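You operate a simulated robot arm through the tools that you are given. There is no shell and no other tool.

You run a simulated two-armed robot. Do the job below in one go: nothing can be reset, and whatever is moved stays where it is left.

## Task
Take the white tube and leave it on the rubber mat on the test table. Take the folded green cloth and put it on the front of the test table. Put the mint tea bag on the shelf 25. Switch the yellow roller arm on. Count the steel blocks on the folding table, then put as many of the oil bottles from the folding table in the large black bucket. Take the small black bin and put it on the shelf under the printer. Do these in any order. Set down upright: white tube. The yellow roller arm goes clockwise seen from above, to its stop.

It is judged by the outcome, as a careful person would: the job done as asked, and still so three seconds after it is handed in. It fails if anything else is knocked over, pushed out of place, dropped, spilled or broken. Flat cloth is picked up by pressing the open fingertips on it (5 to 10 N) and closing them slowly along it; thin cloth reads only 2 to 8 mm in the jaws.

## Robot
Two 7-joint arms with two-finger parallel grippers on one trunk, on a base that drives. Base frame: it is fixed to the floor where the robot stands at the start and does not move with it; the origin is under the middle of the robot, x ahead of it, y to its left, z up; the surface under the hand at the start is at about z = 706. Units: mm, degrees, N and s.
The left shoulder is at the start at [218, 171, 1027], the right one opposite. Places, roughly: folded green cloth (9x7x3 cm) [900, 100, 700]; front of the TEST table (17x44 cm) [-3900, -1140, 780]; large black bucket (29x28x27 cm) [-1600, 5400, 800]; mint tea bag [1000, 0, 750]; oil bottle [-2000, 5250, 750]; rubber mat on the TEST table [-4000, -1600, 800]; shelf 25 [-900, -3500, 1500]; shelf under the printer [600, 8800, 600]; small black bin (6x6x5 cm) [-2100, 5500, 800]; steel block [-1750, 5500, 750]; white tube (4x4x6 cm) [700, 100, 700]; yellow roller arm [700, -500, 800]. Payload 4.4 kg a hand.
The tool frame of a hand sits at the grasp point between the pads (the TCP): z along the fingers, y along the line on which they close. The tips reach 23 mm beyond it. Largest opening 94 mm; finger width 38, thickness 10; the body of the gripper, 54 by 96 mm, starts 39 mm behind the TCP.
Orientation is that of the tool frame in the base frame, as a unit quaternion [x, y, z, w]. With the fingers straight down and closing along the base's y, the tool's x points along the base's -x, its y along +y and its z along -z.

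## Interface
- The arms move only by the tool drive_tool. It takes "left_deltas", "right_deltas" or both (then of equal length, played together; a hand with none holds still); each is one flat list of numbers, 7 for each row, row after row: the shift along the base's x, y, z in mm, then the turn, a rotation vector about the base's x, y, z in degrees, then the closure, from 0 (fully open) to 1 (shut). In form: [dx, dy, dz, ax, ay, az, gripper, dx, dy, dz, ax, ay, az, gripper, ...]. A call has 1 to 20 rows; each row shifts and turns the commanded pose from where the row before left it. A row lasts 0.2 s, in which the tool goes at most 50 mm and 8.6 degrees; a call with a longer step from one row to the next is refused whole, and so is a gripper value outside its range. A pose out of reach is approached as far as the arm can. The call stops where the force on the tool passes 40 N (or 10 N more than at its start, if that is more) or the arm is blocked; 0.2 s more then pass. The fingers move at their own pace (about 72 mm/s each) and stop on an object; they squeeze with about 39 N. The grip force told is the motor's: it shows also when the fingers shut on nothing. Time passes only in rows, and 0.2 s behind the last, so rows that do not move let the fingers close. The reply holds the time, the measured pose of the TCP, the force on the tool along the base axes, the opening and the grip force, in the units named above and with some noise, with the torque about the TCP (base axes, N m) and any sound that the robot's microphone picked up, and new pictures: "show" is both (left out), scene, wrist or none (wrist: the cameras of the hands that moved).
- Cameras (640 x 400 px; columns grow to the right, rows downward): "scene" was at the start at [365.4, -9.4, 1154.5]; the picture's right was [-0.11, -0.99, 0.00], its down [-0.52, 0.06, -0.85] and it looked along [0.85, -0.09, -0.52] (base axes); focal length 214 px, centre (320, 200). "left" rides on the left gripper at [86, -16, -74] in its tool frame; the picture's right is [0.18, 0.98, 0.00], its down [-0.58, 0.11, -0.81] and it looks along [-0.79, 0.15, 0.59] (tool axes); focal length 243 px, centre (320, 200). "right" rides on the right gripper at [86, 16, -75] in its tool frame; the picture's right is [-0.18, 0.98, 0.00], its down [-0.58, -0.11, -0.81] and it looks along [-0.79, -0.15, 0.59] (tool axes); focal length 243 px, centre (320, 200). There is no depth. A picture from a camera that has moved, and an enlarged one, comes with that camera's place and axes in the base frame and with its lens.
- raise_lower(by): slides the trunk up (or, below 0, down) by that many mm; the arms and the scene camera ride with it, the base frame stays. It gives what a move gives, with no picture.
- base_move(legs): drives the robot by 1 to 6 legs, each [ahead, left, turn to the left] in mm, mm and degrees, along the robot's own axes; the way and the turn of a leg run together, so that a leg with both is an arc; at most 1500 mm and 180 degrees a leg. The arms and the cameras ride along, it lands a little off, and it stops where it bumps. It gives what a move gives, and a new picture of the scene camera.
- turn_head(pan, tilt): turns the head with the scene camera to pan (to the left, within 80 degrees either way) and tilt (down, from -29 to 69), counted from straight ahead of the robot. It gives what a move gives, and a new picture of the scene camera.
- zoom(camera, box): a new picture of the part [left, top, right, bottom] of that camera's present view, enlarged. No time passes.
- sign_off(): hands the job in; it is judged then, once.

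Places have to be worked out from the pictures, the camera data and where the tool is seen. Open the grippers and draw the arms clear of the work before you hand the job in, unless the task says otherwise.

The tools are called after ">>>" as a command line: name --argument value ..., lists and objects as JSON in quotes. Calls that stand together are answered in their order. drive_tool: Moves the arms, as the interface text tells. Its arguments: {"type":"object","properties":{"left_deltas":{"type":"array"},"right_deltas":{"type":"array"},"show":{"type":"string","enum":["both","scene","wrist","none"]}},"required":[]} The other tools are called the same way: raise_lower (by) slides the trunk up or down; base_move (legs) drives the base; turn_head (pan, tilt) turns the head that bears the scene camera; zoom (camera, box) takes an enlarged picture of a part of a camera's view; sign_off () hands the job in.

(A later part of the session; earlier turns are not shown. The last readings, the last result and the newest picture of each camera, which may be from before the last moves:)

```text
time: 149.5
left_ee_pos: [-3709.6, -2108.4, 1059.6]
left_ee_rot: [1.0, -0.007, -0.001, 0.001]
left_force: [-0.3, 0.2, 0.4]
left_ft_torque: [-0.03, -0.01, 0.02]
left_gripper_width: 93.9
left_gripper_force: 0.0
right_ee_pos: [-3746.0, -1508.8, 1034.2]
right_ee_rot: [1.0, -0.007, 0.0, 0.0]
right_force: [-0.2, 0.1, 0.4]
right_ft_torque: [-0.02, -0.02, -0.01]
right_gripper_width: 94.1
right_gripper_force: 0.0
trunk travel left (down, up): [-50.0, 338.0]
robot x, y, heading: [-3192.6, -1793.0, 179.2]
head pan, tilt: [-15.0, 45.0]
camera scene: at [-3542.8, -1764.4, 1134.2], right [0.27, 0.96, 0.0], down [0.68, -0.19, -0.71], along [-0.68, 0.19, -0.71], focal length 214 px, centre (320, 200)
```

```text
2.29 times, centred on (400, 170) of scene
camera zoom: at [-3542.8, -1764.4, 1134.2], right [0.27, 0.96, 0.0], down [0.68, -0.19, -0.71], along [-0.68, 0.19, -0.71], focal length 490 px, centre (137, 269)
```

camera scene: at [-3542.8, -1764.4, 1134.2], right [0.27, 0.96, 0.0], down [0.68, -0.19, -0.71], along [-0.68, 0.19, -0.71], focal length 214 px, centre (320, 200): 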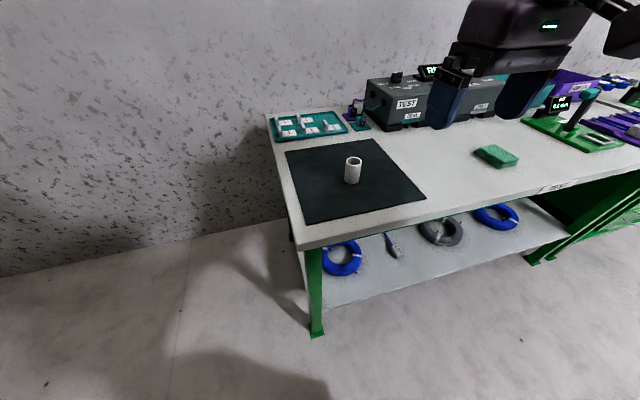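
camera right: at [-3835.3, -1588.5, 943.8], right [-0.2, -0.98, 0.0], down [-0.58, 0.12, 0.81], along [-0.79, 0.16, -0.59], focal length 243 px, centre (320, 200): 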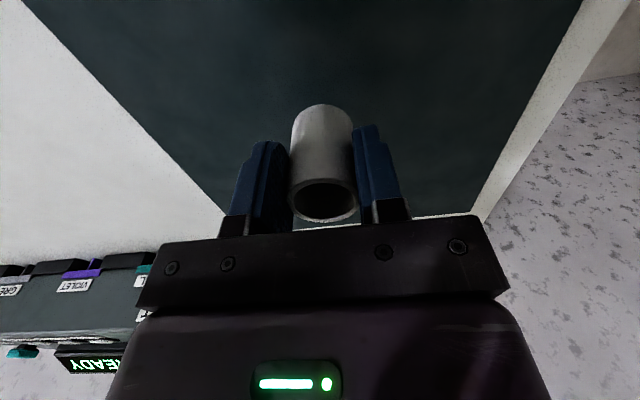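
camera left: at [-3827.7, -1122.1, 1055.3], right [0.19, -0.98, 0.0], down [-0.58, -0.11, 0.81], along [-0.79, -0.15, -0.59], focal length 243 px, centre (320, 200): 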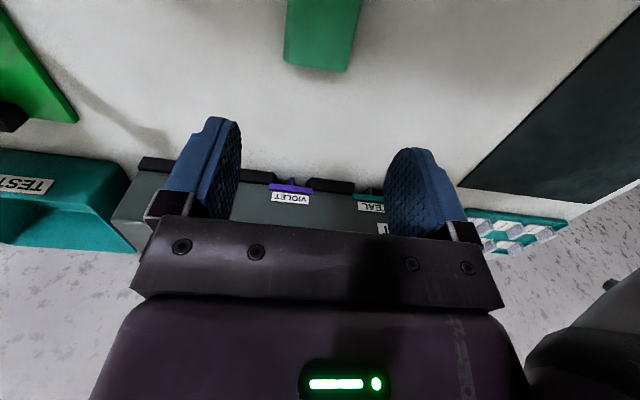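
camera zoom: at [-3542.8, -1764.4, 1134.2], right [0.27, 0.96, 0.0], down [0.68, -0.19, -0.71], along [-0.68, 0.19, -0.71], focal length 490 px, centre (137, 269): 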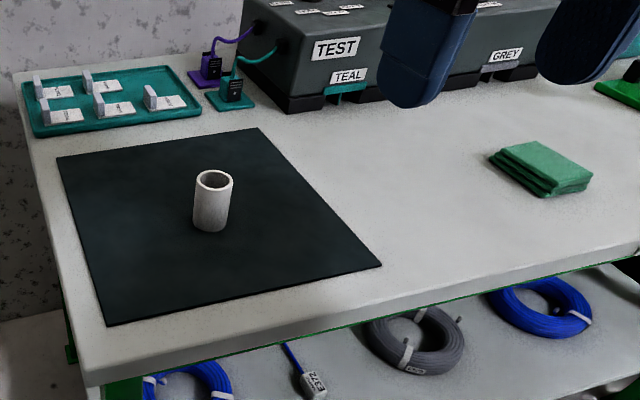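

The white tube stands upright on the mat. Next is the tea bag: I back off and turn right to head back along +y the way I came.

>>> base_move --legs '[[-480, 0, 0], [0, 0, -89]]'

>>> turn_head --pan -50 --tilt 15

```text
time: 156.1
left_ee_pos: [-3039.1, -1291.3, 1059.9]
left_ee_rot: [0.713, -0.701, -0.001, -0.001]
left_force: [0.2, 0.0, 0.8]
left_ft_torque: [-0.01, 0.02, 0.01]
left_gripper_width: 93.9
left_gripper_force: 0.1
right_ee_pos: [-2442.2, -1235.7, 1032.8]
right_ee_rot: [0.713, -0.701, 0.001, 0.0]
right_force: [0.7, 0.7, -0.5]
right_ft_torque: [0.0, -0.01, -0.01]
right_gripper_width: 93.7
right_gripper_force: 0.0
trunk travel left (down, up): [-50.0, 338.0]
robot x, y, heading: [-2707.1, -1797.8, 91.0]
head pan, tilt: [-15.0, 45.0]
camera scene: at [-2689.4, -1444.7, 1134.0], right [0.97, -0.24, 0.0], down [-0.17, -0.69, -0.71], along [0.17, 0.69, -0.71], focal length 214 px, centre (320, 200)
```

scene: 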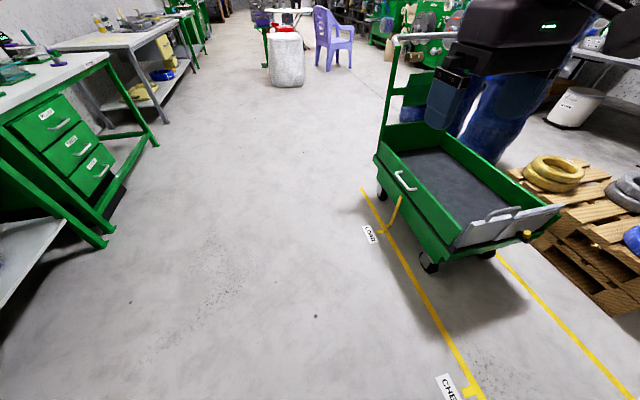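

```text
time: 157.1
left_ee_pos: [-3040.7, -1290.4, 1059.4]
left_ee_rot: [0.713, -0.701, 0.0, 0.0]
left_force: [0.4, -0.8, -0.2]
left_ft_torque: [-0.01, 0.0, -0.02]
left_gripper_width: 94.0
left_gripper_force: 0.1
right_ee_pos: [-2441.6, -1235.6, 1033.7]
right_ee_rot: [0.713, -0.701, 0.0, 0.0]
right_force: [0.3, 0.3, 0.7]
right_ft_torque: [0.03, -0.01, -0.03]
right_gripper_width: 93.9
right_gripper_force: 0.0
trunk travel left (down, up): [-50.0, 338.0]
robot x, y, heading: [-2706.5, -1799.2, 91.1]
head pan, tilt: [-50.0, 15.0]
camera scene: at [-2638.9, -1462.3, 1180.8], right [0.66, -0.75, 0.0], down [-0.2, -0.17, -0.97], along [0.73, 0.63, -0.26], focal length 214 px, centre (320, 200)
```

scene: 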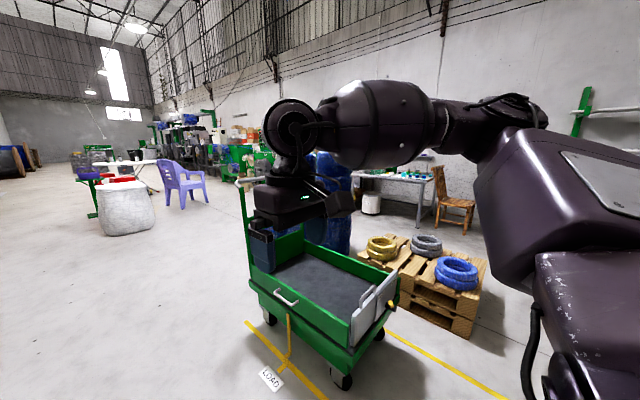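

There is a passage south of the pallet too (pallet corner near (-1195,-1465)). I look further right to check it.

>>> turn_head --pan -80 --tilt 20

```text
time: 158.1
left_ee_pos: [-3040.2, -1291.5, 1058.2]
left_ee_rot: [0.713, -0.701, 0.0, -0.001]
left_force: [0.1, 0.3, 0.6]
left_ft_torque: [-0.01, 0.03, 0.01]
left_gripper_width: 94.1
left_gripper_force: 0.0
right_ee_pos: [-2442.1, -1235.6, 1034.2]
right_ee_rot: [0.713, -0.701, 0.0, 0.0]
right_force: [0.1, -0.4, -0.1]
right_ft_torque: [0.0, -0.02, -0.02]
right_gripper_width: 93.8
right_gripper_force: 0.0
trunk travel left (down, up): [-50.0, 338.0]
robot x, y, heading: [-2707.9, -1800.1, 91.2]
head pan, tilt: [-80.0, 20.0]
camera scene: at [-2617.9, -1505.8, 1172.7], right [0.19, -0.98, 0.0], down [-0.34, -0.07, -0.94], along [0.92, 0.18, -0.34], focal length 214 px, centre (320, 200)
```

scene: 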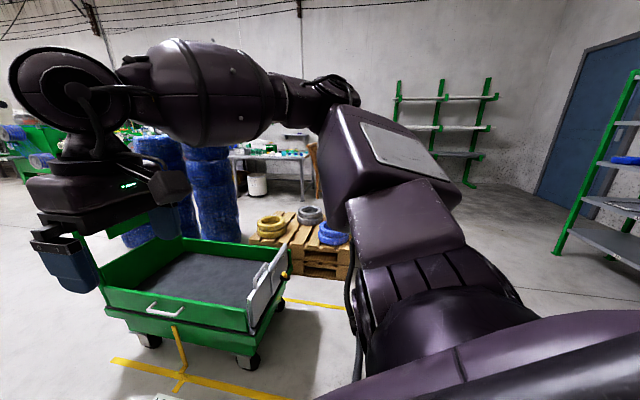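

The floor south of the pallet is clear. I turn to face +x and drive along y≈-1850 to x≈-200.

>>> base_move --legs '[[0, -50, -91], [1250, 0, 0]]'

>>> turn_head --pan 20 --tilt 25

```text
time: 168.1
left_ee_pos: [-941.0, -1506.8, 1059.0]
left_ee_rot: [-0.001, 1.0, 0.0, 0.001]
left_force: [-0.7, -0.6, -0.4]
left_ft_torque: [-0.03, 0.01, 0.0]
left_gripper_width: 94.1
left_gripper_force: 0.1
right_ee_pos: [-896.0, -2106.1, 1034.4]
right_ee_rot: [0.0, 1.0, 0.0, 0.0]
right_force: [0.5, 0.6, 0.5]
right_ft_torque: [0.01, 0.0, -0.02]
right_gripper_width: 94.2
right_gripper_force: 0.1
trunk travel left (down, up): [-50.0, 338.0]
robot x, y, heading: [-1453.7, -1832.4, 0.0]
head pan, tilt: [-80.0, 20.0]
camera scene: at [-1161.3, -1922.9, 1172.7], right [-0.98, -0.17, 0.0], down [-0.06, 0.34, -0.94], along [0.16, -0.93, -0.34], focal length 214 px, centre (320, 200)
```

scene: 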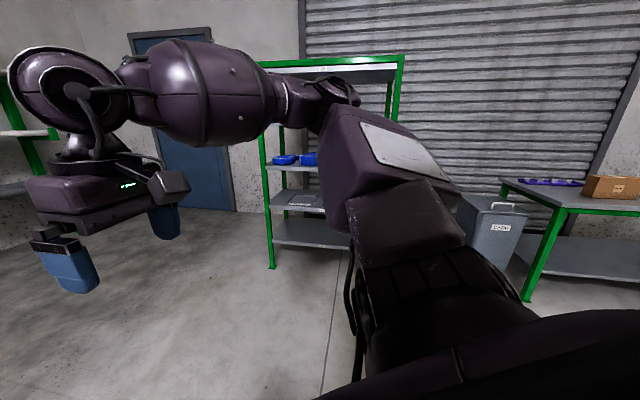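

```text
time: 169.8
left_ee_pos: [-941.2, -1507.1, 1059.1]
left_ee_rot: [0.0, 1.0, 0.0, 0.001]
left_force: [-0.2, 0.6, 0.2]
left_ft_torque: [0.0, -0.04, -0.01]
left_gripper_width: 94.0
left_gripper_force: 0.0
right_ee_pos: [-894.6, -2105.4, 1032.7]
right_ee_rot: [-0.001, 1.0, 0.0, 0.0]
right_force: [-0.4, -0.2, -0.1]
right_ft_torque: [0.04, 0.07, 0.0]
right_gripper_width: 94.0
right_gripper_force: 0.1
trunk travel left (down, up): [-50.0, 338.0]
robot x, y, heading: [-1452.5, -1834.0, -0.1]
head pan, tilt: [20.0, 25.0]
camera scene: at [-1091.2, -1799.7, 1164.6], right [0.34, -0.94, 0.0], down [-0.4, -0.14, -0.91], along [0.85, 0.31, -0.42], focal length 214 px, centre (320, 200)
```

scene: 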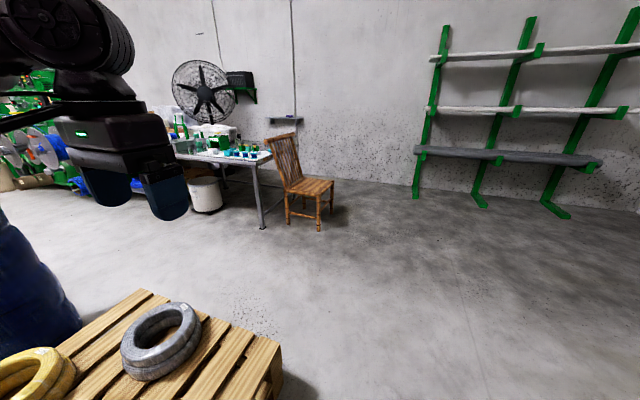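

The pallet's corner is at about (-700,-1505); the aisle by the work table is clear. I drive ahead to x≈-100, then strafe left to y≈190 in front of the work table.

>>> base_move --legs '[[1350, 0, 0], [0, 1000, 0], [0, 1020, 0]]'

>>> turn_head --pan 0 --tilt 50

```text
time: 194.1
left_ee_pos: [354.2, 528.4, 1058.2]
left_ee_rot: [-0.008, 1.0, 0.0, 0.001]
left_force: [-0.1, -0.2, -0.2]
left_ft_torque: [-0.01, 0.03, 0.03]
left_gripper_width: 93.9
left_gripper_force: 0.1
right_ee_pos: [408.4, -70.1, 1034.0]
right_ee_rot: [-0.008, 1.0, -0.001, 0.0]
right_force: [-0.6, 0.0, -0.4]
right_ft_torque: [-0.01, 0.01, -0.06]
right_gripper_width: 93.9
right_gripper_force: 0.1
trunk travel left (down, up): [-50.0, 338.0]
robot x, y, heading: [-153.2, 194.3, 1.2]
head pan, tilt: [20.0, 25.0]
camera scene: at [208.4, 232.6, 1164.6], right [0.36, -0.93, 0.0], down [-0.39, -0.15, -0.91], along [0.85, 0.32, -0.42], focal length 214 px, centre (320, 200)
```

scene: 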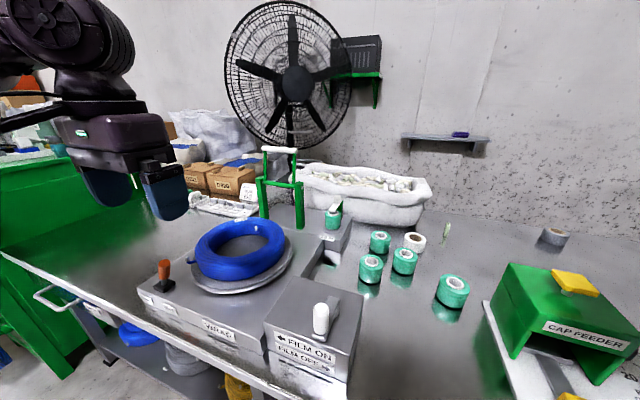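

```text
time: 195.0
left_ee_pos: [354.2, 528.1, 1059.0]
left_ee_rot: [-0.008, 1.0, 0.0, 0.0]
left_force: [0.4, -0.1, -0.2]
left_ft_torque: [-0.02, 0.0, 0.01]
left_gripper_width: 94.0
left_gripper_force: 0.1
right_ee_pos: [408.5, -70.2, 1035.1]
right_ee_rot: [-0.007, 1.0, 0.001, 0.0]
right_force: [-0.8, -0.5, 0.3]
right_ft_torque: [0.01, 0.0, 0.02]
right_gripper_width: 94.2
right_gripper_force: 0.0
trunk travel left (down, up): [-50.0, 338.0]
robot x, y, heading: [-154.3, 198.0, 0.7]
head pan, tilt: [0.0, 50.0]
camera scene: at [199.4, 200.9, 1127.2], right [0.02, -1.0, 0.0], down [-0.77, -0.01, -0.64], along [0.64, 0.01, -0.77], focal length 214 px, centre (320, 200)
```

scene: 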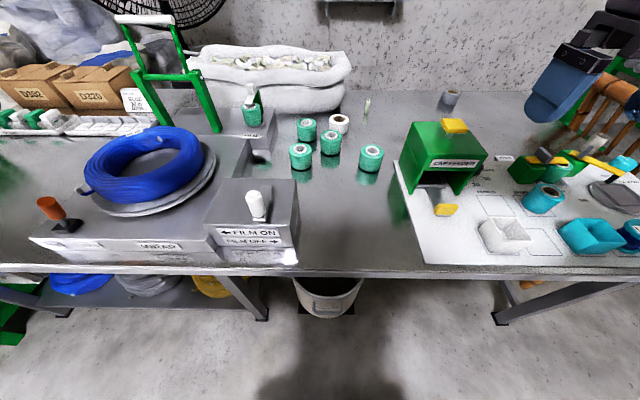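

The bucket and table legs start at x≈410, so I can move ahead about 205 mm (base front to ≈355) to bring the tea bag within reach of the right hand.

>>> base_move --legs '[[205, 0, -0.7]]'

>>> zoom --camera "scene" --box '[280, 20, 440, 120]'

```text
time: 196.6
left_ee_pos: [564.4, 523.8, 1059.5]
left_ee_rot: [-0.001, 1.0, 0.001, 0.0]
left_force: [-0.6, 0.0, 0.2]
left_ft_torque: [0.0, 0.01, 0.02]
left_gripper_width: 94.3
left_gripper_force: 0.1
right_ee_pos: [611.3, -73.7, 1034.6]
right_ee_rot: [-0.002, 1.0, 0.0, 0.0]
right_force: [0.7, 0.2, -1.2]
right_ft_torque: [-0.02, 0.02, -0.01]
right_gripper_width: 94.1
right_gripper_force: 0.0
trunk travel left (down, up): [-50.0, 338.0]
robot x, y, heading: [52.1, 198.6, 0.3]
head pan, tilt: [0.0, 50.0]
camera scene: at [405.4, 199.0, 1127.0], right [0.0, -1.0, 0.0], down [-0.77, 0.0, -0.64], along [0.64, 0.0, -0.77], focal length 214 px, centre (320, 200)
```

scene: 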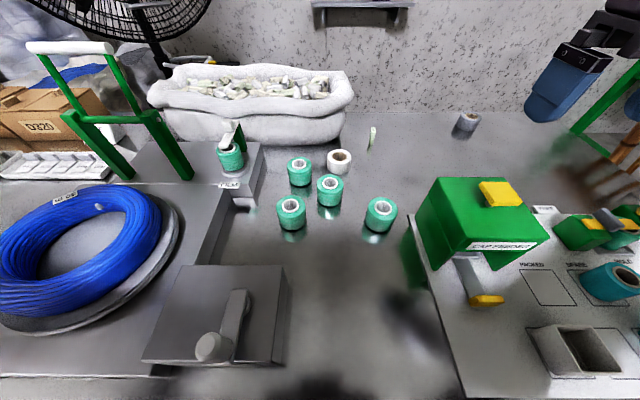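

```text
4.00 times, centred on (360, 70) of scene
camera zoom: at [405.4, 199.0, 1127.0], right [0.0, -1.0, 0.0], down [-0.77, 0.0, -0.64], along [0.64, 0.0, -0.77], focal length 858 px, centre (160, 720)
```

zoom: 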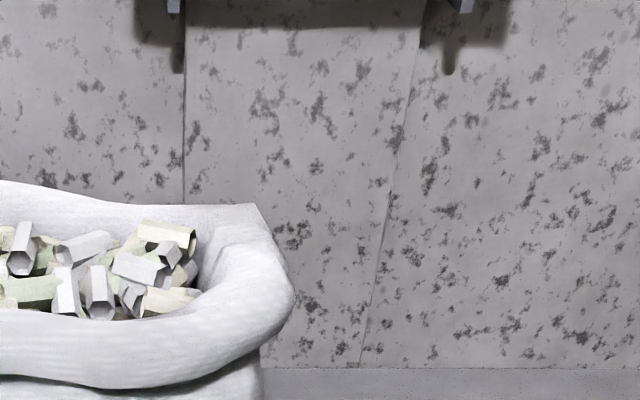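

The tea bag is at about (371,138) in the picture; I zoom in on it.

>>> zoom --camera "scene" --box '[331, 112, 411, 162]'

>>> zoom --camera "right" --box '[300, 0, 640, 240]'

```text
8.00 times, centred on (371, 137) of scene
camera zoom: at [405.4, 199.0, 1127.0], right [0.0, -1.0, 0.0], down [-0.77, 0.0, -0.64], along [0.64, 0.0, -0.77], focal length 1716 px, centre (-88, 704)
```

zoom: 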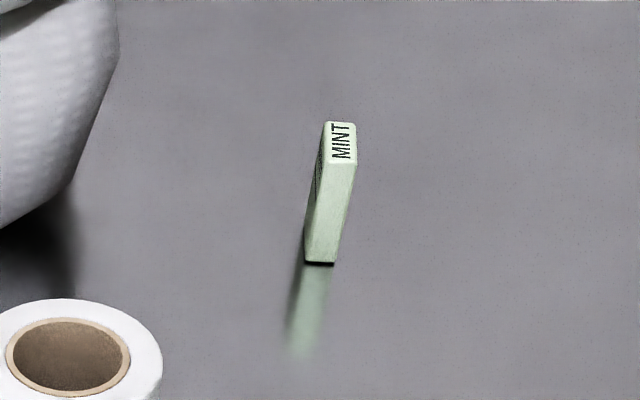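

```text
1.67 times, centred on (470, 120) of right
camera zoom: at [526.4, -59.3, 1108.9], right [0.18, 0.98, 0.0], down [0.58, -0.11, 0.81], along [0.79, -0.14, -0.59], focal length 404 px, centre (70, 333)
```

zoom: 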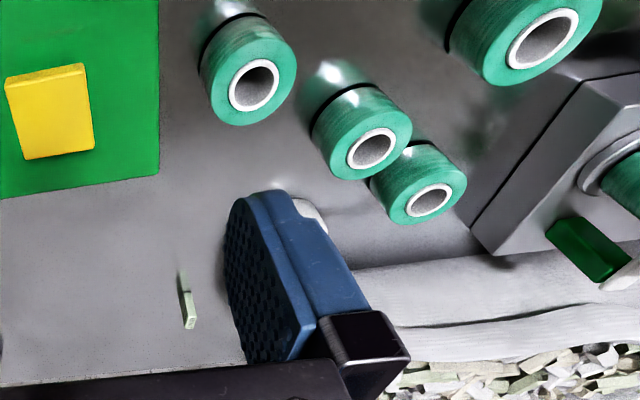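

The tea bag stands at about x 995–1023, y≈32, top z≈752, thin along y — good for the jaws. I move the right hand out above it.

>>> drive_tool --right_deltas '[40, 10.6, -6, 0, 0, 0, 0.5, 40, 10.6, -10, 0, 0, 0, 0.5, 40, 10.6, -14, 0, 0, 0, 0.5, 40, 10.6, -16, 0, 0, 0, 0.5, 40, 10.6, -18, 0, 0, 0, 0.5, 40, 10.6, -18, 0, 0, 0, 0.5, 40, 10.6, -20, 0, 0, 0, 0.5, 40, 10.6, -20, 0, 0, 0, 0.5, 40, 10.6, -20, 0, 0, 0, 0.5, 38, 10.6, -20, 0, 0, 0, 0.5, 0, 0, 0, 0, 0, 0, 0.5]'

>>> zoom --camera "right" --box '[160, 0, 480, 240]'

>>> zoom --camera "scene" --box '[311, 92, 431, 182]'

```text
time: 199.0
left_ee_pos: [562.6, 524.5, 1058.3]
left_ee_rot: [-0.002, 1.0, 0.0, 0.0]
left_force: [-0.1, -0.5, 0.2]
left_ft_torque: [0.0, 0.0, -0.01]
left_gripper_width: 93.8
left_gripper_force: 0.1
right_ee_pos: [842.3, -26.4, 952.4]
right_ee_rot: [-0.004, 1.0, -0.001, 0.001]
right_force: [0.6, 0.0, 0.1]
right_ft_torque: [-0.04, 0.01, 0.0]
right_gripper_width: 47.3
right_gripper_force: 0.0
right hand out of reach, approached as far as the arm can: row 6, 7, 8, 9, 10
trunk travel left (down, up): [-50.0, 338.0]
robot x, y, heading: [53.1, 200.8, 0.3]
head pan, tilt: [0.0, 50.0]
camera scene: at [405.0, 199.0, 1127.1], right [0.0, -1.0, 0.0], down [-0.77, 0.0, -0.64], along [0.64, 0.0, -0.77], focal length 214 px, centre (320, 200)
camera right: at [756.6, -10.7, 1026.5], right [0.18, 0.98, 0.0], down [0.58, -0.11, 0.81], along [0.79, -0.14, -0.59], focal length 243 px, centre (320, 200)
```

scene: 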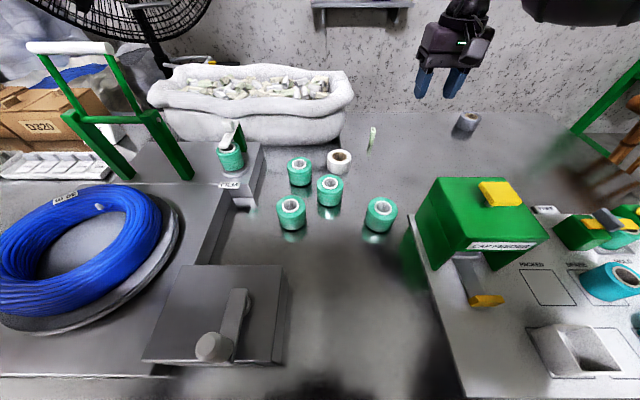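
right: 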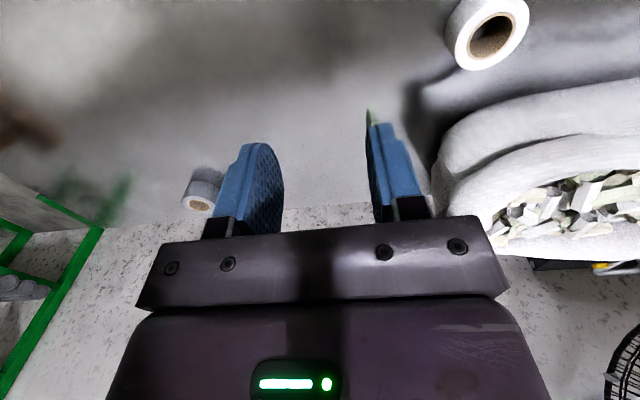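

```text
1.67 times, centred on (320, 120) of right
camera zoom: at [756.6, -10.7, 1026.5], right [0.18, 0.98, 0.0], down [0.58, -0.11, 0.81], along [0.79, -0.14, -0.59], focal length 404 px, centre (320, 333)
```

zoom: 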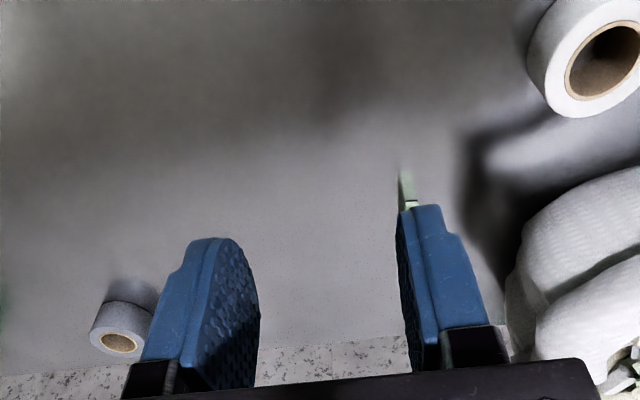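

```text
4.44 times, centred on (371, 137) of scene
camera zoom: at [405.0, 199.0, 1127.1], right [0.0, -1.0, 0.0], down [-0.77, 0.0, -0.64], along [0.64, 0.0, -0.77], focal length 953 px, centre (93, 480)
```

zoom: 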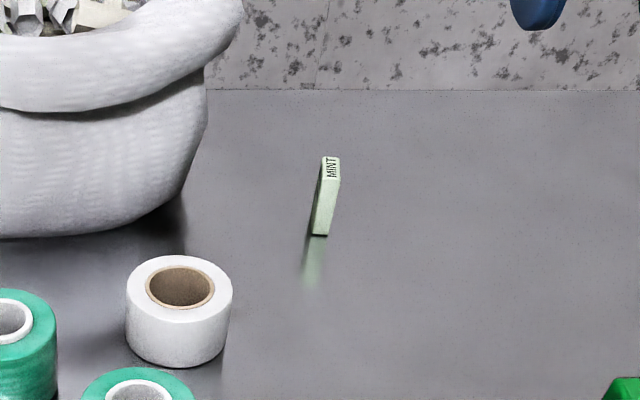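

Out of reach at that height; the reach is longer lower down. I lower the hand over the free table first, then extend.

>>> drive_tool --right_deltas '[0, 6, -40, 0, 0, 0, 0.5, 0, 6, -40, 0, 0, 0, 0.5, 0, 6, -40, 0, 0, 0, 0.5, 20, 8, -20, 0, 0, 0, 0.5, 30, 8, 0, 0, 0, 0, 0.5, 30, 8, 0, 0, 0, 0, 0.5, 0, 0, 0, 0, 0, 0, 0.5]' --show "wrist"

```text
time: 200.6
left_ee_pos: [563.5, 523.9, 1059.6]
left_ee_rot: [-0.002, 1.0, 0.0, 0.0]
left_force: [0.1, -0.5, -0.3]
left_ft_torque: [-0.01, 0.0, 0.05]
left_gripper_width: 94.0
left_gripper_force: 0.1
right_ee_pos: [842.1, -47.0, 844.6]
right_ee_rot: [-0.002, 1.0, 0.0, 0.001]
right_force: [0.7, 1.0, -0.1]
right_ft_torque: [0.0, 0.0, 0.0]
right_gripper_width: 47.1
right_gripper_force: 0.0
right hand out of reach, approached as far as the arm can: row 1, 2, 3, 4, 5, 6
trunk travel left (down, up): [-50.0, 338.0]
robot x, y, heading: [48.5, 197.5, 0.2]
head pan, tilt: [0.0, 50.0]
camera right: at [756.2, -31.7, 919.7], right [0.18, 0.98, 0.0], down [0.58, -0.11, 0.81], along [0.79, -0.14, -0.59], focal length 243 px, centre (320, 200)
```

right: 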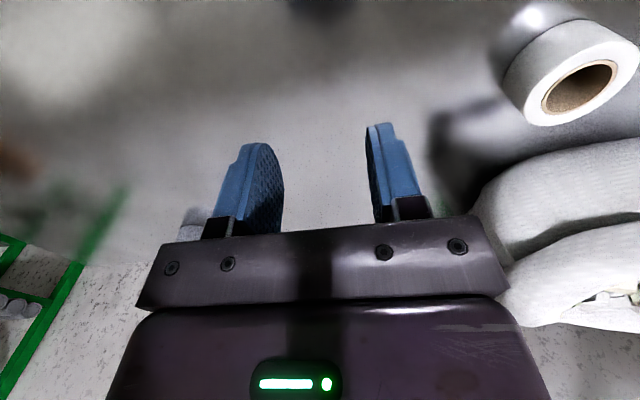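

I check from where the commands now count by raising the right hand a little.

>>> drive_tool --right_deltas '[-20, 0, 30, 0, 0, 0, 0.5, -20, 0, 30, 0, 0, 0, 0.5, 0, 0, 0, 0, 0, 0, 0.5]' --show "none"

```text
time: 201.4
left_ee_pos: [565.2, 525.2, 1057.8]
left_ee_rot: [-0.001, 1.0, 0.001, 0.001]
left_force: [-1.2, -0.3, -0.5]
left_ft_torque: [0.04, -0.04, 0.02]
left_gripper_width: 93.9
left_gripper_force: 0.1
right_ee_pos: [804.7, -48.9, 905.1]
right_ee_rot: [-0.001, 1.0, 0.0, -0.001]
right_force: [-0.6, -0.4, 0.9]
right_ft_torque: [-0.02, 0.03, -0.01]
right_gripper_width: 47.1
right_gripper_force: 0.1
trunk travel left (down, up): [-50.0, 338.0]
robot x, y, heading: [49.9, 197.2, 0.3]
head pan, tilt: [0.0, 50.0]
```

Commands follow the measured pose, so the right arm truly can't get there. I retract it and will use the left hand, strafing right so the bag lies in front of the left shoulder.

>>> drive_tool --right_deltas '[-35, -4, 25, 0, 0, 0, 0.2, -35, -4, 25, 0, 0, 0, 0, -35, -4, 25, 0, 0, 0, 0, -35, -4, 25, 0, 0, 0, 0, -35, -4, 25, 0, 0, 0, 0, -35, -4, 5, 0, 0, 0, 0]' --show "none"

>>> base_move --legs '[[0, -275, 0], [15, 0, 0]]'

```text
time: 202.8
left_ee_pos: [564.2, 522.2, 1058.7]
left_ee_rot: [-0.002, 1.0, -0.001, 0.0]
left_force: [0.2, 0.2, -0.1]
left_ft_torque: [0.04, 0.01, -0.01]
left_gripper_width: 94.0
left_gripper_force: 0.0
right_ee_pos: [594.1, -72.8, 1034.7]
right_ee_rot: [-0.003, 1.0, 0.0, 0.0]
right_force: [0.3, 0.4, 0.6]
right_ft_torque: [0.0, 0.01, -0.03]
right_gripper_width: 93.9
right_gripper_force: 0.1
trunk travel left (down, up): [-50.0, 338.0]
robot x, y, heading: [53.0, 198.0, -0.1]
head pan, tilt: [0.0, 50.0]
```

```text
time: 206.2
left_ee_pos: [579.9, 250.8, 1059.5]
left_ee_rot: [-0.001, 1.0, 0.0, 0.001]
left_force: [0.3, 0.7, 0.8]
left_ft_torque: [-0.02, 0.01, 0.01]
left_gripper_width: 93.9
left_gripper_force: 0.1
right_ee_pos: [611.9, -347.4, 1033.6]
right_ee_rot: [-0.003, 1.0, 0.0, 0.0]
right_force: [0.2, 0.6, -0.7]
right_ft_torque: [0.01, 0.01, -0.01]
right_gripper_width: 94.0
right_gripper_force: 0.0
trunk travel left (down, up): [-50.0, 338.0]
robot x, y, heading: [61.7, -78.6, 0.3]
head pan, tilt: [0.0, 50.0]
camera scene: at [421.5, -74.9, 1127.0], right [0.01, -1.0, 0.0], down [-0.77, 0.0, -0.64], along [0.64, 0.0, -0.77], focal length 214 px, centre (320, 200)
```

scene: 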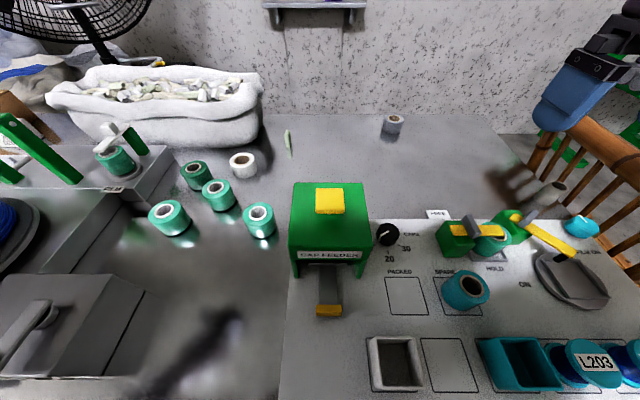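

I swing the left hand out above the tea bag, pitching the fingers 20° outward for extra reach.

>>> drive_tool --left_deltas '[34, -18, -15, 0, 0, 0, 0.5, 34, -18, -15, 0, 0, 0, 0.5, 34, -18, -15, 0, 0, 0, 0.5, 34, -18, -15, 0, -4, 0, 0.5, 34, -18, -15, 0, -4, 0, 0.5, 34, -18, -15, 0, -4, 0, 0.5, 34, -18, -20, 0, -4, 0, 0.5, 34, -18, -20, 0, -4, 0, 0.5, 33, -18, -20, 0, 0, 0, 0.5, 33, -18, -20, 0, 0, 0, 0.5, 25, -18, -20, 0, 0, 0, 0.5, 20, -18, -20, 0, 0, 0, 0.5, 0, 0, 0, 0, 0, 0, 0.5]'

>>> zoom --camera "left" --box '[160, 0, 480, 240]'

>>> zoom --camera "scene" --box '[210, 80, 370, 180]'

```text
time: 209.0
left_ee_pos: [859.9, 104.8, 926.4]
left_ee_rot: [-0.003, 0.985, 0.0, 0.174]
left_force: [-0.5, 0.8, -0.2]
left_ft_torque: [0.01, -0.01, -0.02]
left_gripper_width: 47.1
left_gripper_force: 0.0
left hand out of reach, approached as far as the arm can: row 9, 10, 11, 12
right_ee_pos: [611.6, -347.0, 1034.9]
right_ee_rot: [-0.003, 1.0, 0.001, 0.0]
right_force: [0.2, -1.8, -0.4]
right_ft_torque: [0.0, -0.01, 0.0]
right_gripper_width: 93.8
right_gripper_force: 0.1
trunk travel left (down, up): [-50.0, 338.0]
robot x, y, heading: [65.0, -76.5, 0.2]
head pan, tilt: [0.0, 50.0]
camera scene: at [421.1, -74.9, 1127.1], right [0.01, -1.0, 0.0], down [-0.77, 0.0, -0.64], along [0.64, 0.0, -0.77], focal length 214 px, centre (320, 200)
camera left: at [751.7, 89.9, 966.1], right [-0.18, 0.98, -0.06], down [0.27, 0.11, 0.96], along [0.95, 0.15, -0.28], focal length 243 px, centre (320, 200)
```

scene: 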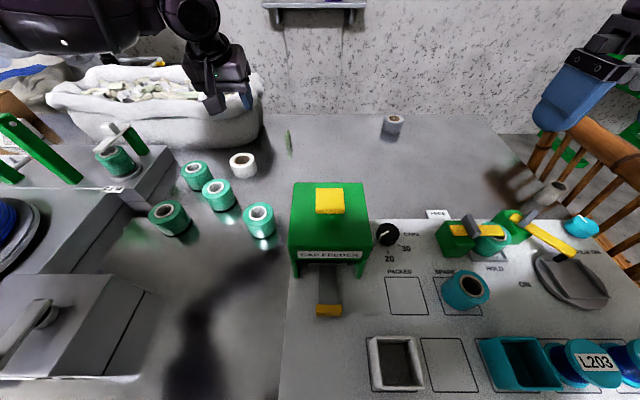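
left: 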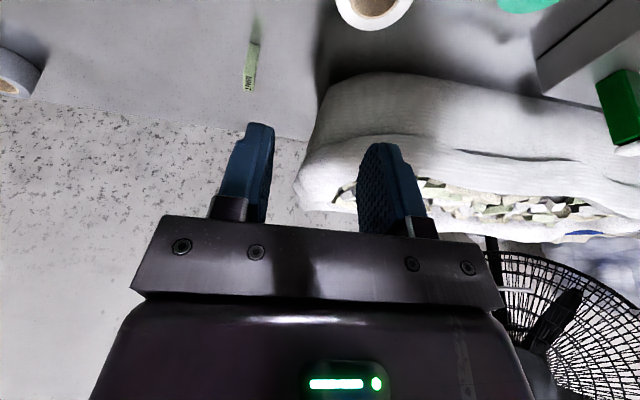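

```text
1.67 times, centred on (320, 120) of left
camera zoom: at [751.7, 89.9, 966.1], right [-0.18, 0.98, -0.06], down [0.27, 0.11, 0.96], along [0.95, 0.15, -0.28], focal length 404 px, centre (320, 333)
```

zoom: 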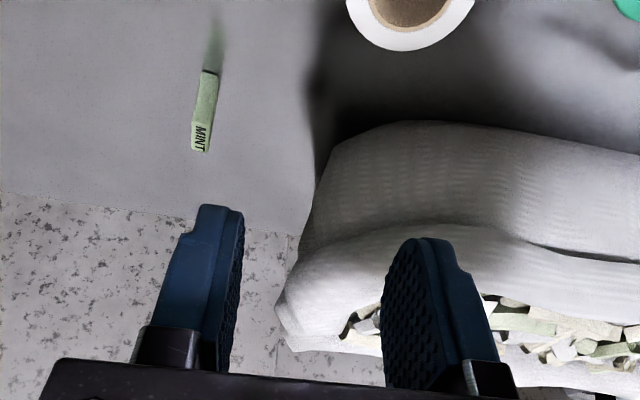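

```text
4.00 times, centred on (290, 130) of scene
camera zoom: at [421.1, -74.9, 1127.1], right [0.01, -1.0, 0.0], down [-0.77, 0.0, -0.64], along [0.64, 0.0, -0.77], focal length 858 px, centre (440, 480)
```

zoom: 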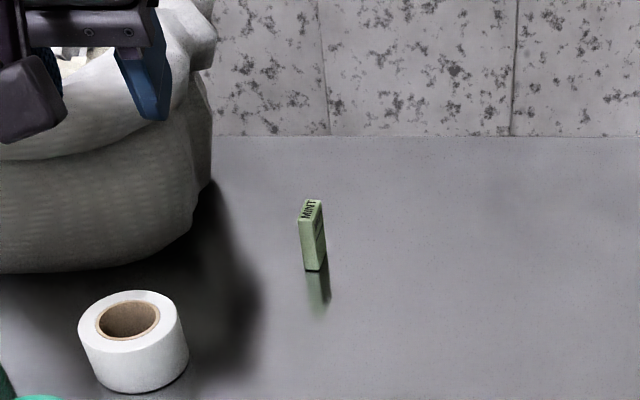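

The pitch doesn't help reach. I level the fingers again and try straight-down toward the bag with the left hand.

>>> drive_tool --left_deltas '[-10, -5, 5, 0, 5, 0, 0.5, 0, -5, 0, 0, 5, 0, 0.5, 0, -10, 0, 0, 5, 0, 0.5, 0, -10, 0, 0, 5, 0, 0.5, 20, -15, -10, 0, 0, 0, 0.5, 30, -15, -10, 0, 0, 0, 0.5, 30, -10, -10, 0, 0, 0, 0.5, 25, -5, -10, 0, 0, 0, 0.5, 20, 0, -10, 0, 0, 0, 0.5, 0, 0, 0, 0, 0, 0, 0.5]'

```text
time: 211.2
left_ee_pos: [870.7, 172.9, 951.0]
left_ee_rot: [-0.002, 1.0, 0.0, 0.001]
left_force: [0.7, -0.2, 0.1]
left_ft_torque: [0.01, 0.01, -0.04]
left_gripper_width: 47.0
left_gripper_force: 0.1
left hand out of reach, approached as far as the arm can: row 1, 2, 3, 4, 5, 6, 7, 8, 9
right_ee_pos: [610.4, -346.9, 1034.6]
right_ee_rot: [-0.003, 1.0, 0.0, 0.0]
right_force: [-0.1, 0.1, -0.6]
right_ft_torque: [-0.01, 0.0, 0.02]
right_gripper_width: 94.1
right_gripper_force: 0.2
trunk travel left (down, up): [-50.0, 338.0]
robot x, y, heading: [67.1, -77.6, 0.2]
head pan, tilt: [0.0, 50.0]
camera scene: at [420.9, -74.8, 1127.2], right [0.01, -1.0, 0.0], down [-0.77, 0.0, -0.64], along [0.64, 0.0, -0.77], focal length 214 px, centre (320, 200)
camera left: at [783.5, 156.7, 1024.8], right [-0.19, 0.98, 0.0], down [0.58, 0.11, 0.81], along [0.79, 0.15, -0.59], focal length 243 px, centre (320, 200)
```

scene: 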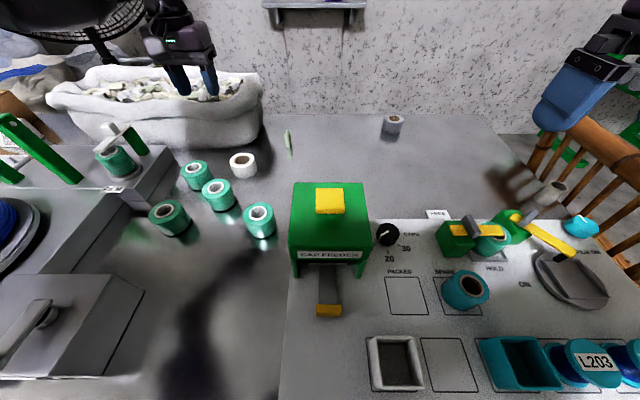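
left: 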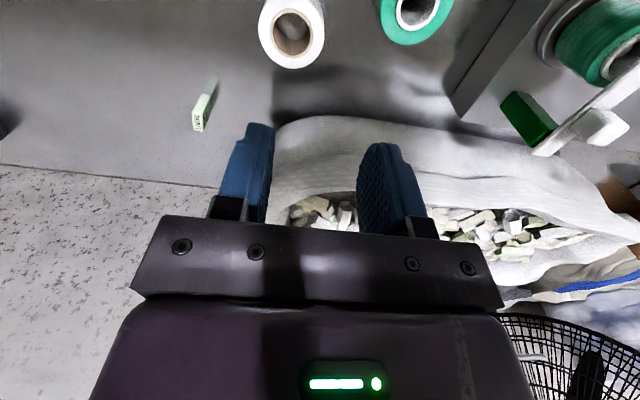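

The posture seems to matter. I bring the left hand back to its original start pose relative to the robot, and nudge the base 18 mm ahead, then retry the extension that worked before.

>>> drive_tool --left_deltas '[-40, -10, 15, 0, 0, 0, 0.5, -40, -10, 15, 0, 0, 0, 0.5, -40, -12, 15, 0, 0, 0, 0.5, -40, -12, 15, 0, 0, 0, 0.5, -40, -12, 15, 0, 0, 0, 0.5, -40, -12, 15, 0, 0, 0, 0.5, -40, -12, 15, 0, 0, 0, 0.5, 0, -12, 13, 0, 0, 0, 0.5, 0, -13, 0, 0, 0, 0, 0.5]' --show "none"

>>> base_move --legs '[[18, 0, 0]]'

```text
time: 213.2
left_ee_pos: [592.0, 69.2, 1070.3]
left_ee_rot: [-0.003, 1.0, 0.001, 0.001]
left_force: [0.8, -0.4, -0.1]
left_ft_torque: [0.04, -0.01, 0.0]
left_gripper_width: 47.1
left_gripper_force: 0.0
right_ee_pos: [611.5, -346.8, 1033.2]
right_ee_rot: [-0.003, 1.0, 0.0, 0.0]
right_force: [0.0, -0.1, -0.3]
right_ft_torque: [0.0, 0.02, 0.01]
right_gripper_width: 94.1
right_gripper_force: 0.1
trunk travel left (down, up): [-50.0, 338.0]
robot x, y, heading: [68.1, -76.2, 0.3]
head pan, tilt: [0.0, 50.0]
```

```text
time: 214.0
left_ee_pos: [596.8, 69.2, 1069.6]
left_ee_rot: [-0.005, 1.0, 0.0, 0.001]
left_force: [-0.3, 0.2, 0.3]
left_ft_torque: [0.04, 0.04, 0.02]
left_gripper_width: 46.9
left_gripper_force: 0.0
right_ee_pos: [616.5, -345.4, 1033.7]
right_ee_rot: [-0.005, 1.0, 0.0, 0.0]
right_force: [0.1, 0.3, 0.1]
right_ft_torque: [0.02, 0.0, -0.03]
right_gripper_width: 94.0
right_gripper_force: 0.0
trunk travel left (down, up): [-50.0, 338.0]
robot x, y, heading: [72.6, -76.0, 0.6]
head pan, tilt: [0.0, 50.0]
stopped in leg 1: the robot was blocked; the commanded pose is now the measured one
camera scene: at [425.8, -74.5, 1127.0], right [0.01, -1.0, 0.0], down [-0.77, -0.01, -0.64], along [0.64, 0.01, -0.77], focal length 214 px, centre (320, 200)
```

scene: 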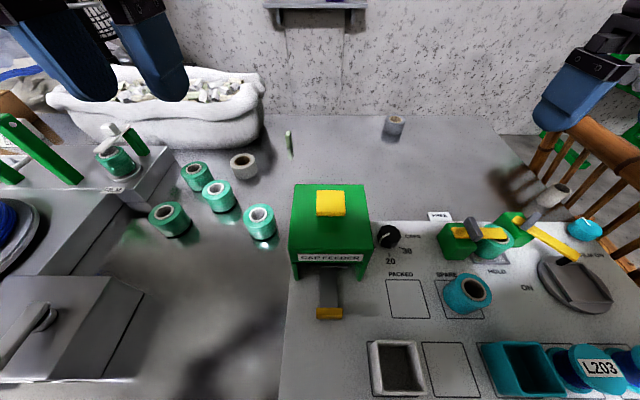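

The base touched the table edge at x≈72; I back off a few mm and extend the left hand straight toward the bag, lowering as it goes.

>>> base_move --legs '[[-6, 0, -0.5]]'

>>> drive_tool --left_deltas '[37, -4, -20, 0, 0, 0, 0.5, 37, -4, -20, 0, 0, 0, 0.5, 37, -4, -20, 0, 0, 0, 0.5, 37, -4, -22, 0, 0, 0, 0.5, 37, -4, -22, 0, 0, 0, 0.5, 37, -4, -22, 0, 0, 0, 0.5, 37, -4, -22, 0, 0, 0, 0.5, 37, -4, -22, 0, 0, 0, 0.5, 37, -4, -22, 0, 0, 0, 0.5, 37, -2, -22, 0, 0, 0, 0.5, 0, 0, 0, 0, 0, 0, 0.5]'

>>> zoom --camera "left" --box '[160, 0, 480, 240]'

```text
time: 214.8
left_ee_pos: [592.5, 65.3, 1071.2]
left_ee_rot: [0.0, 1.0, 0.001, 0.0]
left_force: [0.3, 0.2, -0.2]
left_ft_torque: [0.02, 0.02, 0.04]
left_gripper_width: 46.9
left_gripper_force: 0.0
right_ee_pos: [608.8, -349.5, 1035.3]
right_ee_rot: [-0.001, 1.0, 0.001, 0.0]
right_force: [0.7, 0.2, -0.6]
right_ft_torque: [-0.02, 0.01, 0.03]
right_gripper_width: 93.9
right_gripper_force: 0.0
trunk travel left (down, up): [-50.0, 338.0]
robot x, y, heading: [64.9, -78.5, 0.1]
head pan, tilt: [0.0, 50.0]
camera scene: at [419.9, -77.8, 1127.0], right [0.0, -1.0, 0.0], down [-0.77, 0.0, -0.64], along [0.64, 0.0, -0.77], focal length 214 px, centre (320, 200)
```

scene: 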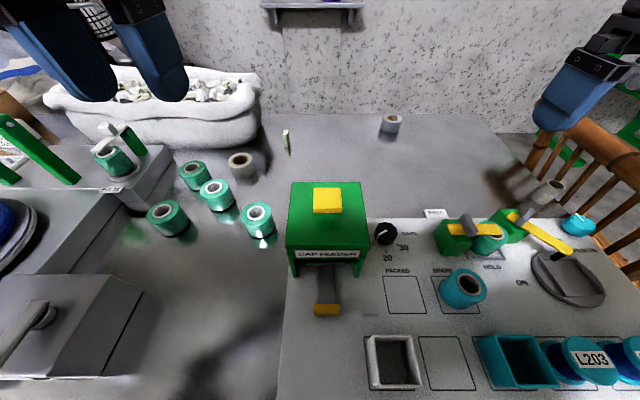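

```text
time: 217.2
left_ee_pos: [813.6, 102.1, 956.5]
left_ee_rot: [0.0, 1.0, 0.0, 0.001]
left_force: [-0.5, 0.2, -0.1]
left_ft_torque: [-0.02, 0.0, -0.05]
left_gripper_width: 47.1
left_gripper_force: 0.2
left hand out of reach, approached as far as the arm can: row 4, 5, 6, 7, 8, 9, 10
right_ee_pos: [608.2, -350.2, 1035.7]
right_ee_rot: [-0.001, 1.0, 0.0, 0.0]
right_force: [0.0, 0.5, 0.0]
right_ft_torque: [0.0, -0.01, 0.0]
right_gripper_width: 94.1
right_gripper_force: 0.1
trunk travel left (down, up): [-50.0, 338.0]
robot x, y, heading: [67.1, -75.3, -0.2]
head pan, tilt: [0.0, 50.0]
camera scene: at [419.9, -77.6, 1127.1], right [0.0, -1.0, 0.0], down [-0.77, 0.0, -0.64], along [0.64, 0.0, -0.77], focal length 214 px, centre (320, 200)
camera left: at [726.2, 87.6, 1030.1], right [-0.18, 0.98, 0.0], down [0.58, 0.11, 0.81], along [0.79, 0.15, -0.59], focal length 243 px, centre (320, 200)
```

scene: 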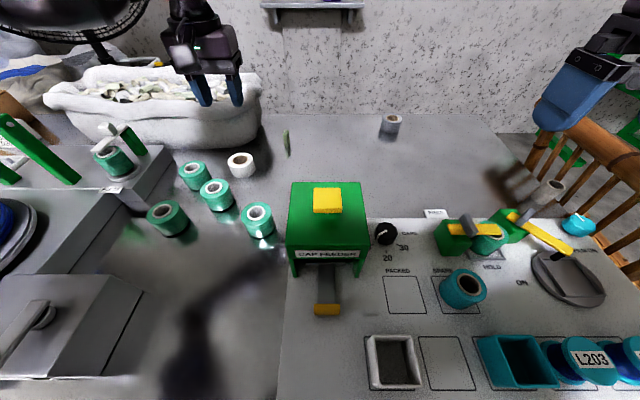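
left: 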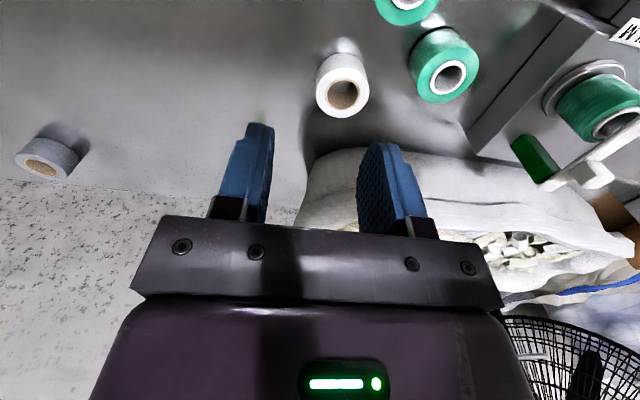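

```text
1.67 times, centred on (320, 120) of left
camera zoom: at [726.2, 87.6, 1030.1], right [-0.18, 0.98, 0.0], down [0.58, 0.11, 0.81], along [0.79, 0.15, -0.59], focal length 404 px, centre (320, 333)
```

zoom: 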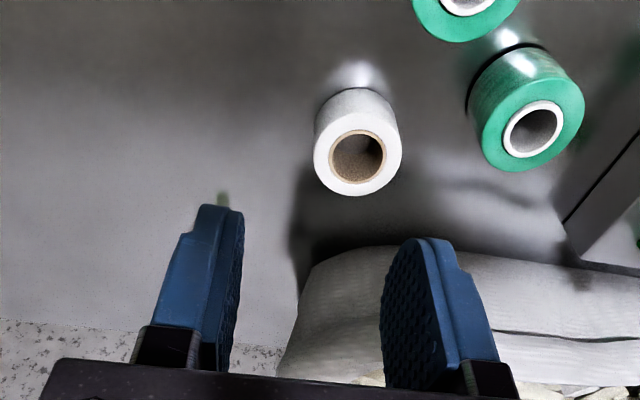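

The reach now fails much earlier than before, so the arm must be in a worse elbow posture. I look at the left arm.

>>> turn_head --pan 60 --tilt 0

>>> turn_head --pan -60 --tilt 0

```text
time: 218.4
left_ee_pos: [813.3, 103.0, 956.2]
left_ee_rot: [-0.001, 1.0, 0.0, 0.001]
left_force: [-0.6, 0.8, -0.8]
left_ft_torque: [-0.03, -0.02, 0.0]
left_gripper_width: 46.8
left_gripper_force: 0.0
right_ee_pos: [609.3, -349.8, 1034.2]
right_ee_rot: [-0.001, 1.0, 0.0, 0.0]
right_force: [0.3, 0.4, -0.4]
right_ft_torque: [-0.01, 0.02, 0.0]
right_gripper_width: 94.3
right_gripper_force: 0.1
trunk travel left (down, up): [-50.0, 338.0]
robot x, y, heading: [63.2, -78.0, 0.2]
head pan, tilt: [60.0, 0.0]
camera scene: at [388.0, 0.3, 1204.9], right [0.87, -0.5, 0.0], down [0.0, 0.0, -1.0], along [0.5, 0.87, 0.0], focal length 214 px, centre (320, 200)
```

scene: 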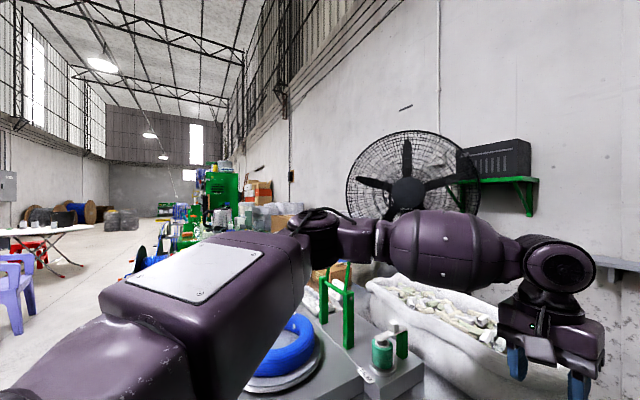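

```text
time: 220.4
left_ee_pos: [814.1, 103.0, 955.4]
left_ee_rot: [0.0, 1.0, 0.0, 0.0]
left_force: [-0.6, -0.5, -0.3]
left_ft_torque: [0.0, -0.01, 0.05]
left_gripper_width: 46.8
left_gripper_force: 0.0
right_ee_pos: [610.3, -349.8, 1033.8]
right_ee_rot: [-0.002, 1.0, 0.0, 0.0]
right_force: [0.3, 0.4, 0.3]
right_ft_torque: [0.02, 0.02, 0.0]
right_gripper_width: 94.0
right_gripper_force: 0.0
trunk travel left (down, up): [-50.0, 338.0]
robot x, y, heading: [68.9, -79.9, -0.1]
head pan, tilt: [-60.0, 0.0]
camera scene: at [388.0, -155.5, 1205.0], right [-0.87, -0.5, 0.0], down [0.0, 0.0, -1.0], along [0.5, -0.87, 0.0], focal length 214 px, centre (320, 200)
```

scene: 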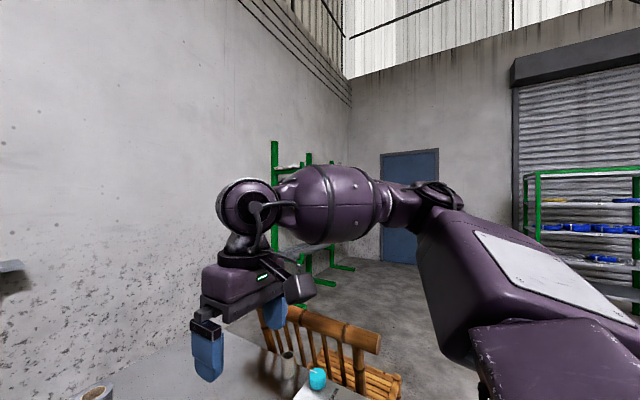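

Elbow is bent far out sideways. I back away from the table into free space to sort out the arm posture there.

>>> drive_tool --left_deltas '[-35, 0, 20, 0, 0, 0, 0.5, -35, 0, 20, 0, 0, 0, 0.5, -35, 0, 20, 0, 0, 0, 0.5, -35, 0, 20, 0, 0, 0, 0.5, -35, 0, 10, 0, 0, 0, 0.5, -35, 0, 10, 0, 0, 0, 0.5]' --show "none"

>>> base_move --legs '[[-420, 0, 0]]'

```text
time: 221.8
left_ee_pos: [605.1, 103.9, 1056.5]
left_ee_rot: [0.0, 1.0, 0.0, 0.001]
left_force: [-0.4, 0.3, 0.5]
left_ft_torque: [-0.02, -0.02, -0.05]
left_gripper_width: 47.0
left_gripper_force: 0.0
right_ee_pos: [607.6, -349.9, 1036.2]
right_ee_rot: [-0.001, 1.0, -0.001, 0.001]
right_force: [0.1, 0.3, -0.1]
right_ft_torque: [-0.04, 0.0, 0.0]
right_gripper_width: 93.7
right_gripper_force: 0.1
trunk travel left (down, up): [-50.0, 338.0]
robot x, y, heading: [66.8, -78.2, 0.1]
head pan, tilt: [-60.0, 0.0]
```

```text
time: 224.4
left_ee_pos: [187.5, 104.6, 1055.6]
left_ee_rot: [-0.003, 1.0, -0.001, 0.002]
left_force: [-0.7, -0.1, -0.2]
left_ft_torque: [-0.02, -0.01, 0.04]
left_gripper_width: 46.7
left_gripper_force: 0.1
right_ee_pos: [194.8, -349.6, 1035.1]
right_ee_rot: [-0.002, 1.0, 0.0, 0.0]
right_force: [0.8, 0.2, 0.2]
right_ft_torque: [0.0, -0.02, -0.03]
right_gripper_width: 94.2
right_gripper_force: 0.1
trunk travel left (down, up): [-50.0, 338.0]
robot x, y, heading: [-350.3, -79.1, 0.4]
head pan, tilt: [-60.0, 0.0]
camera scene: at [-28.2, -155.2, 1205.1], right [-0.86, -0.5, 0.0], down [0.0, 0.0, -1.0], along [0.5, -0.86, 0.0], focal length 214 px, centre (320, 200)
```

scene: 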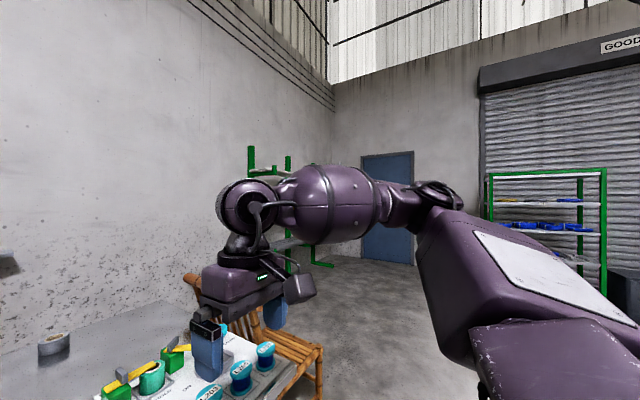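

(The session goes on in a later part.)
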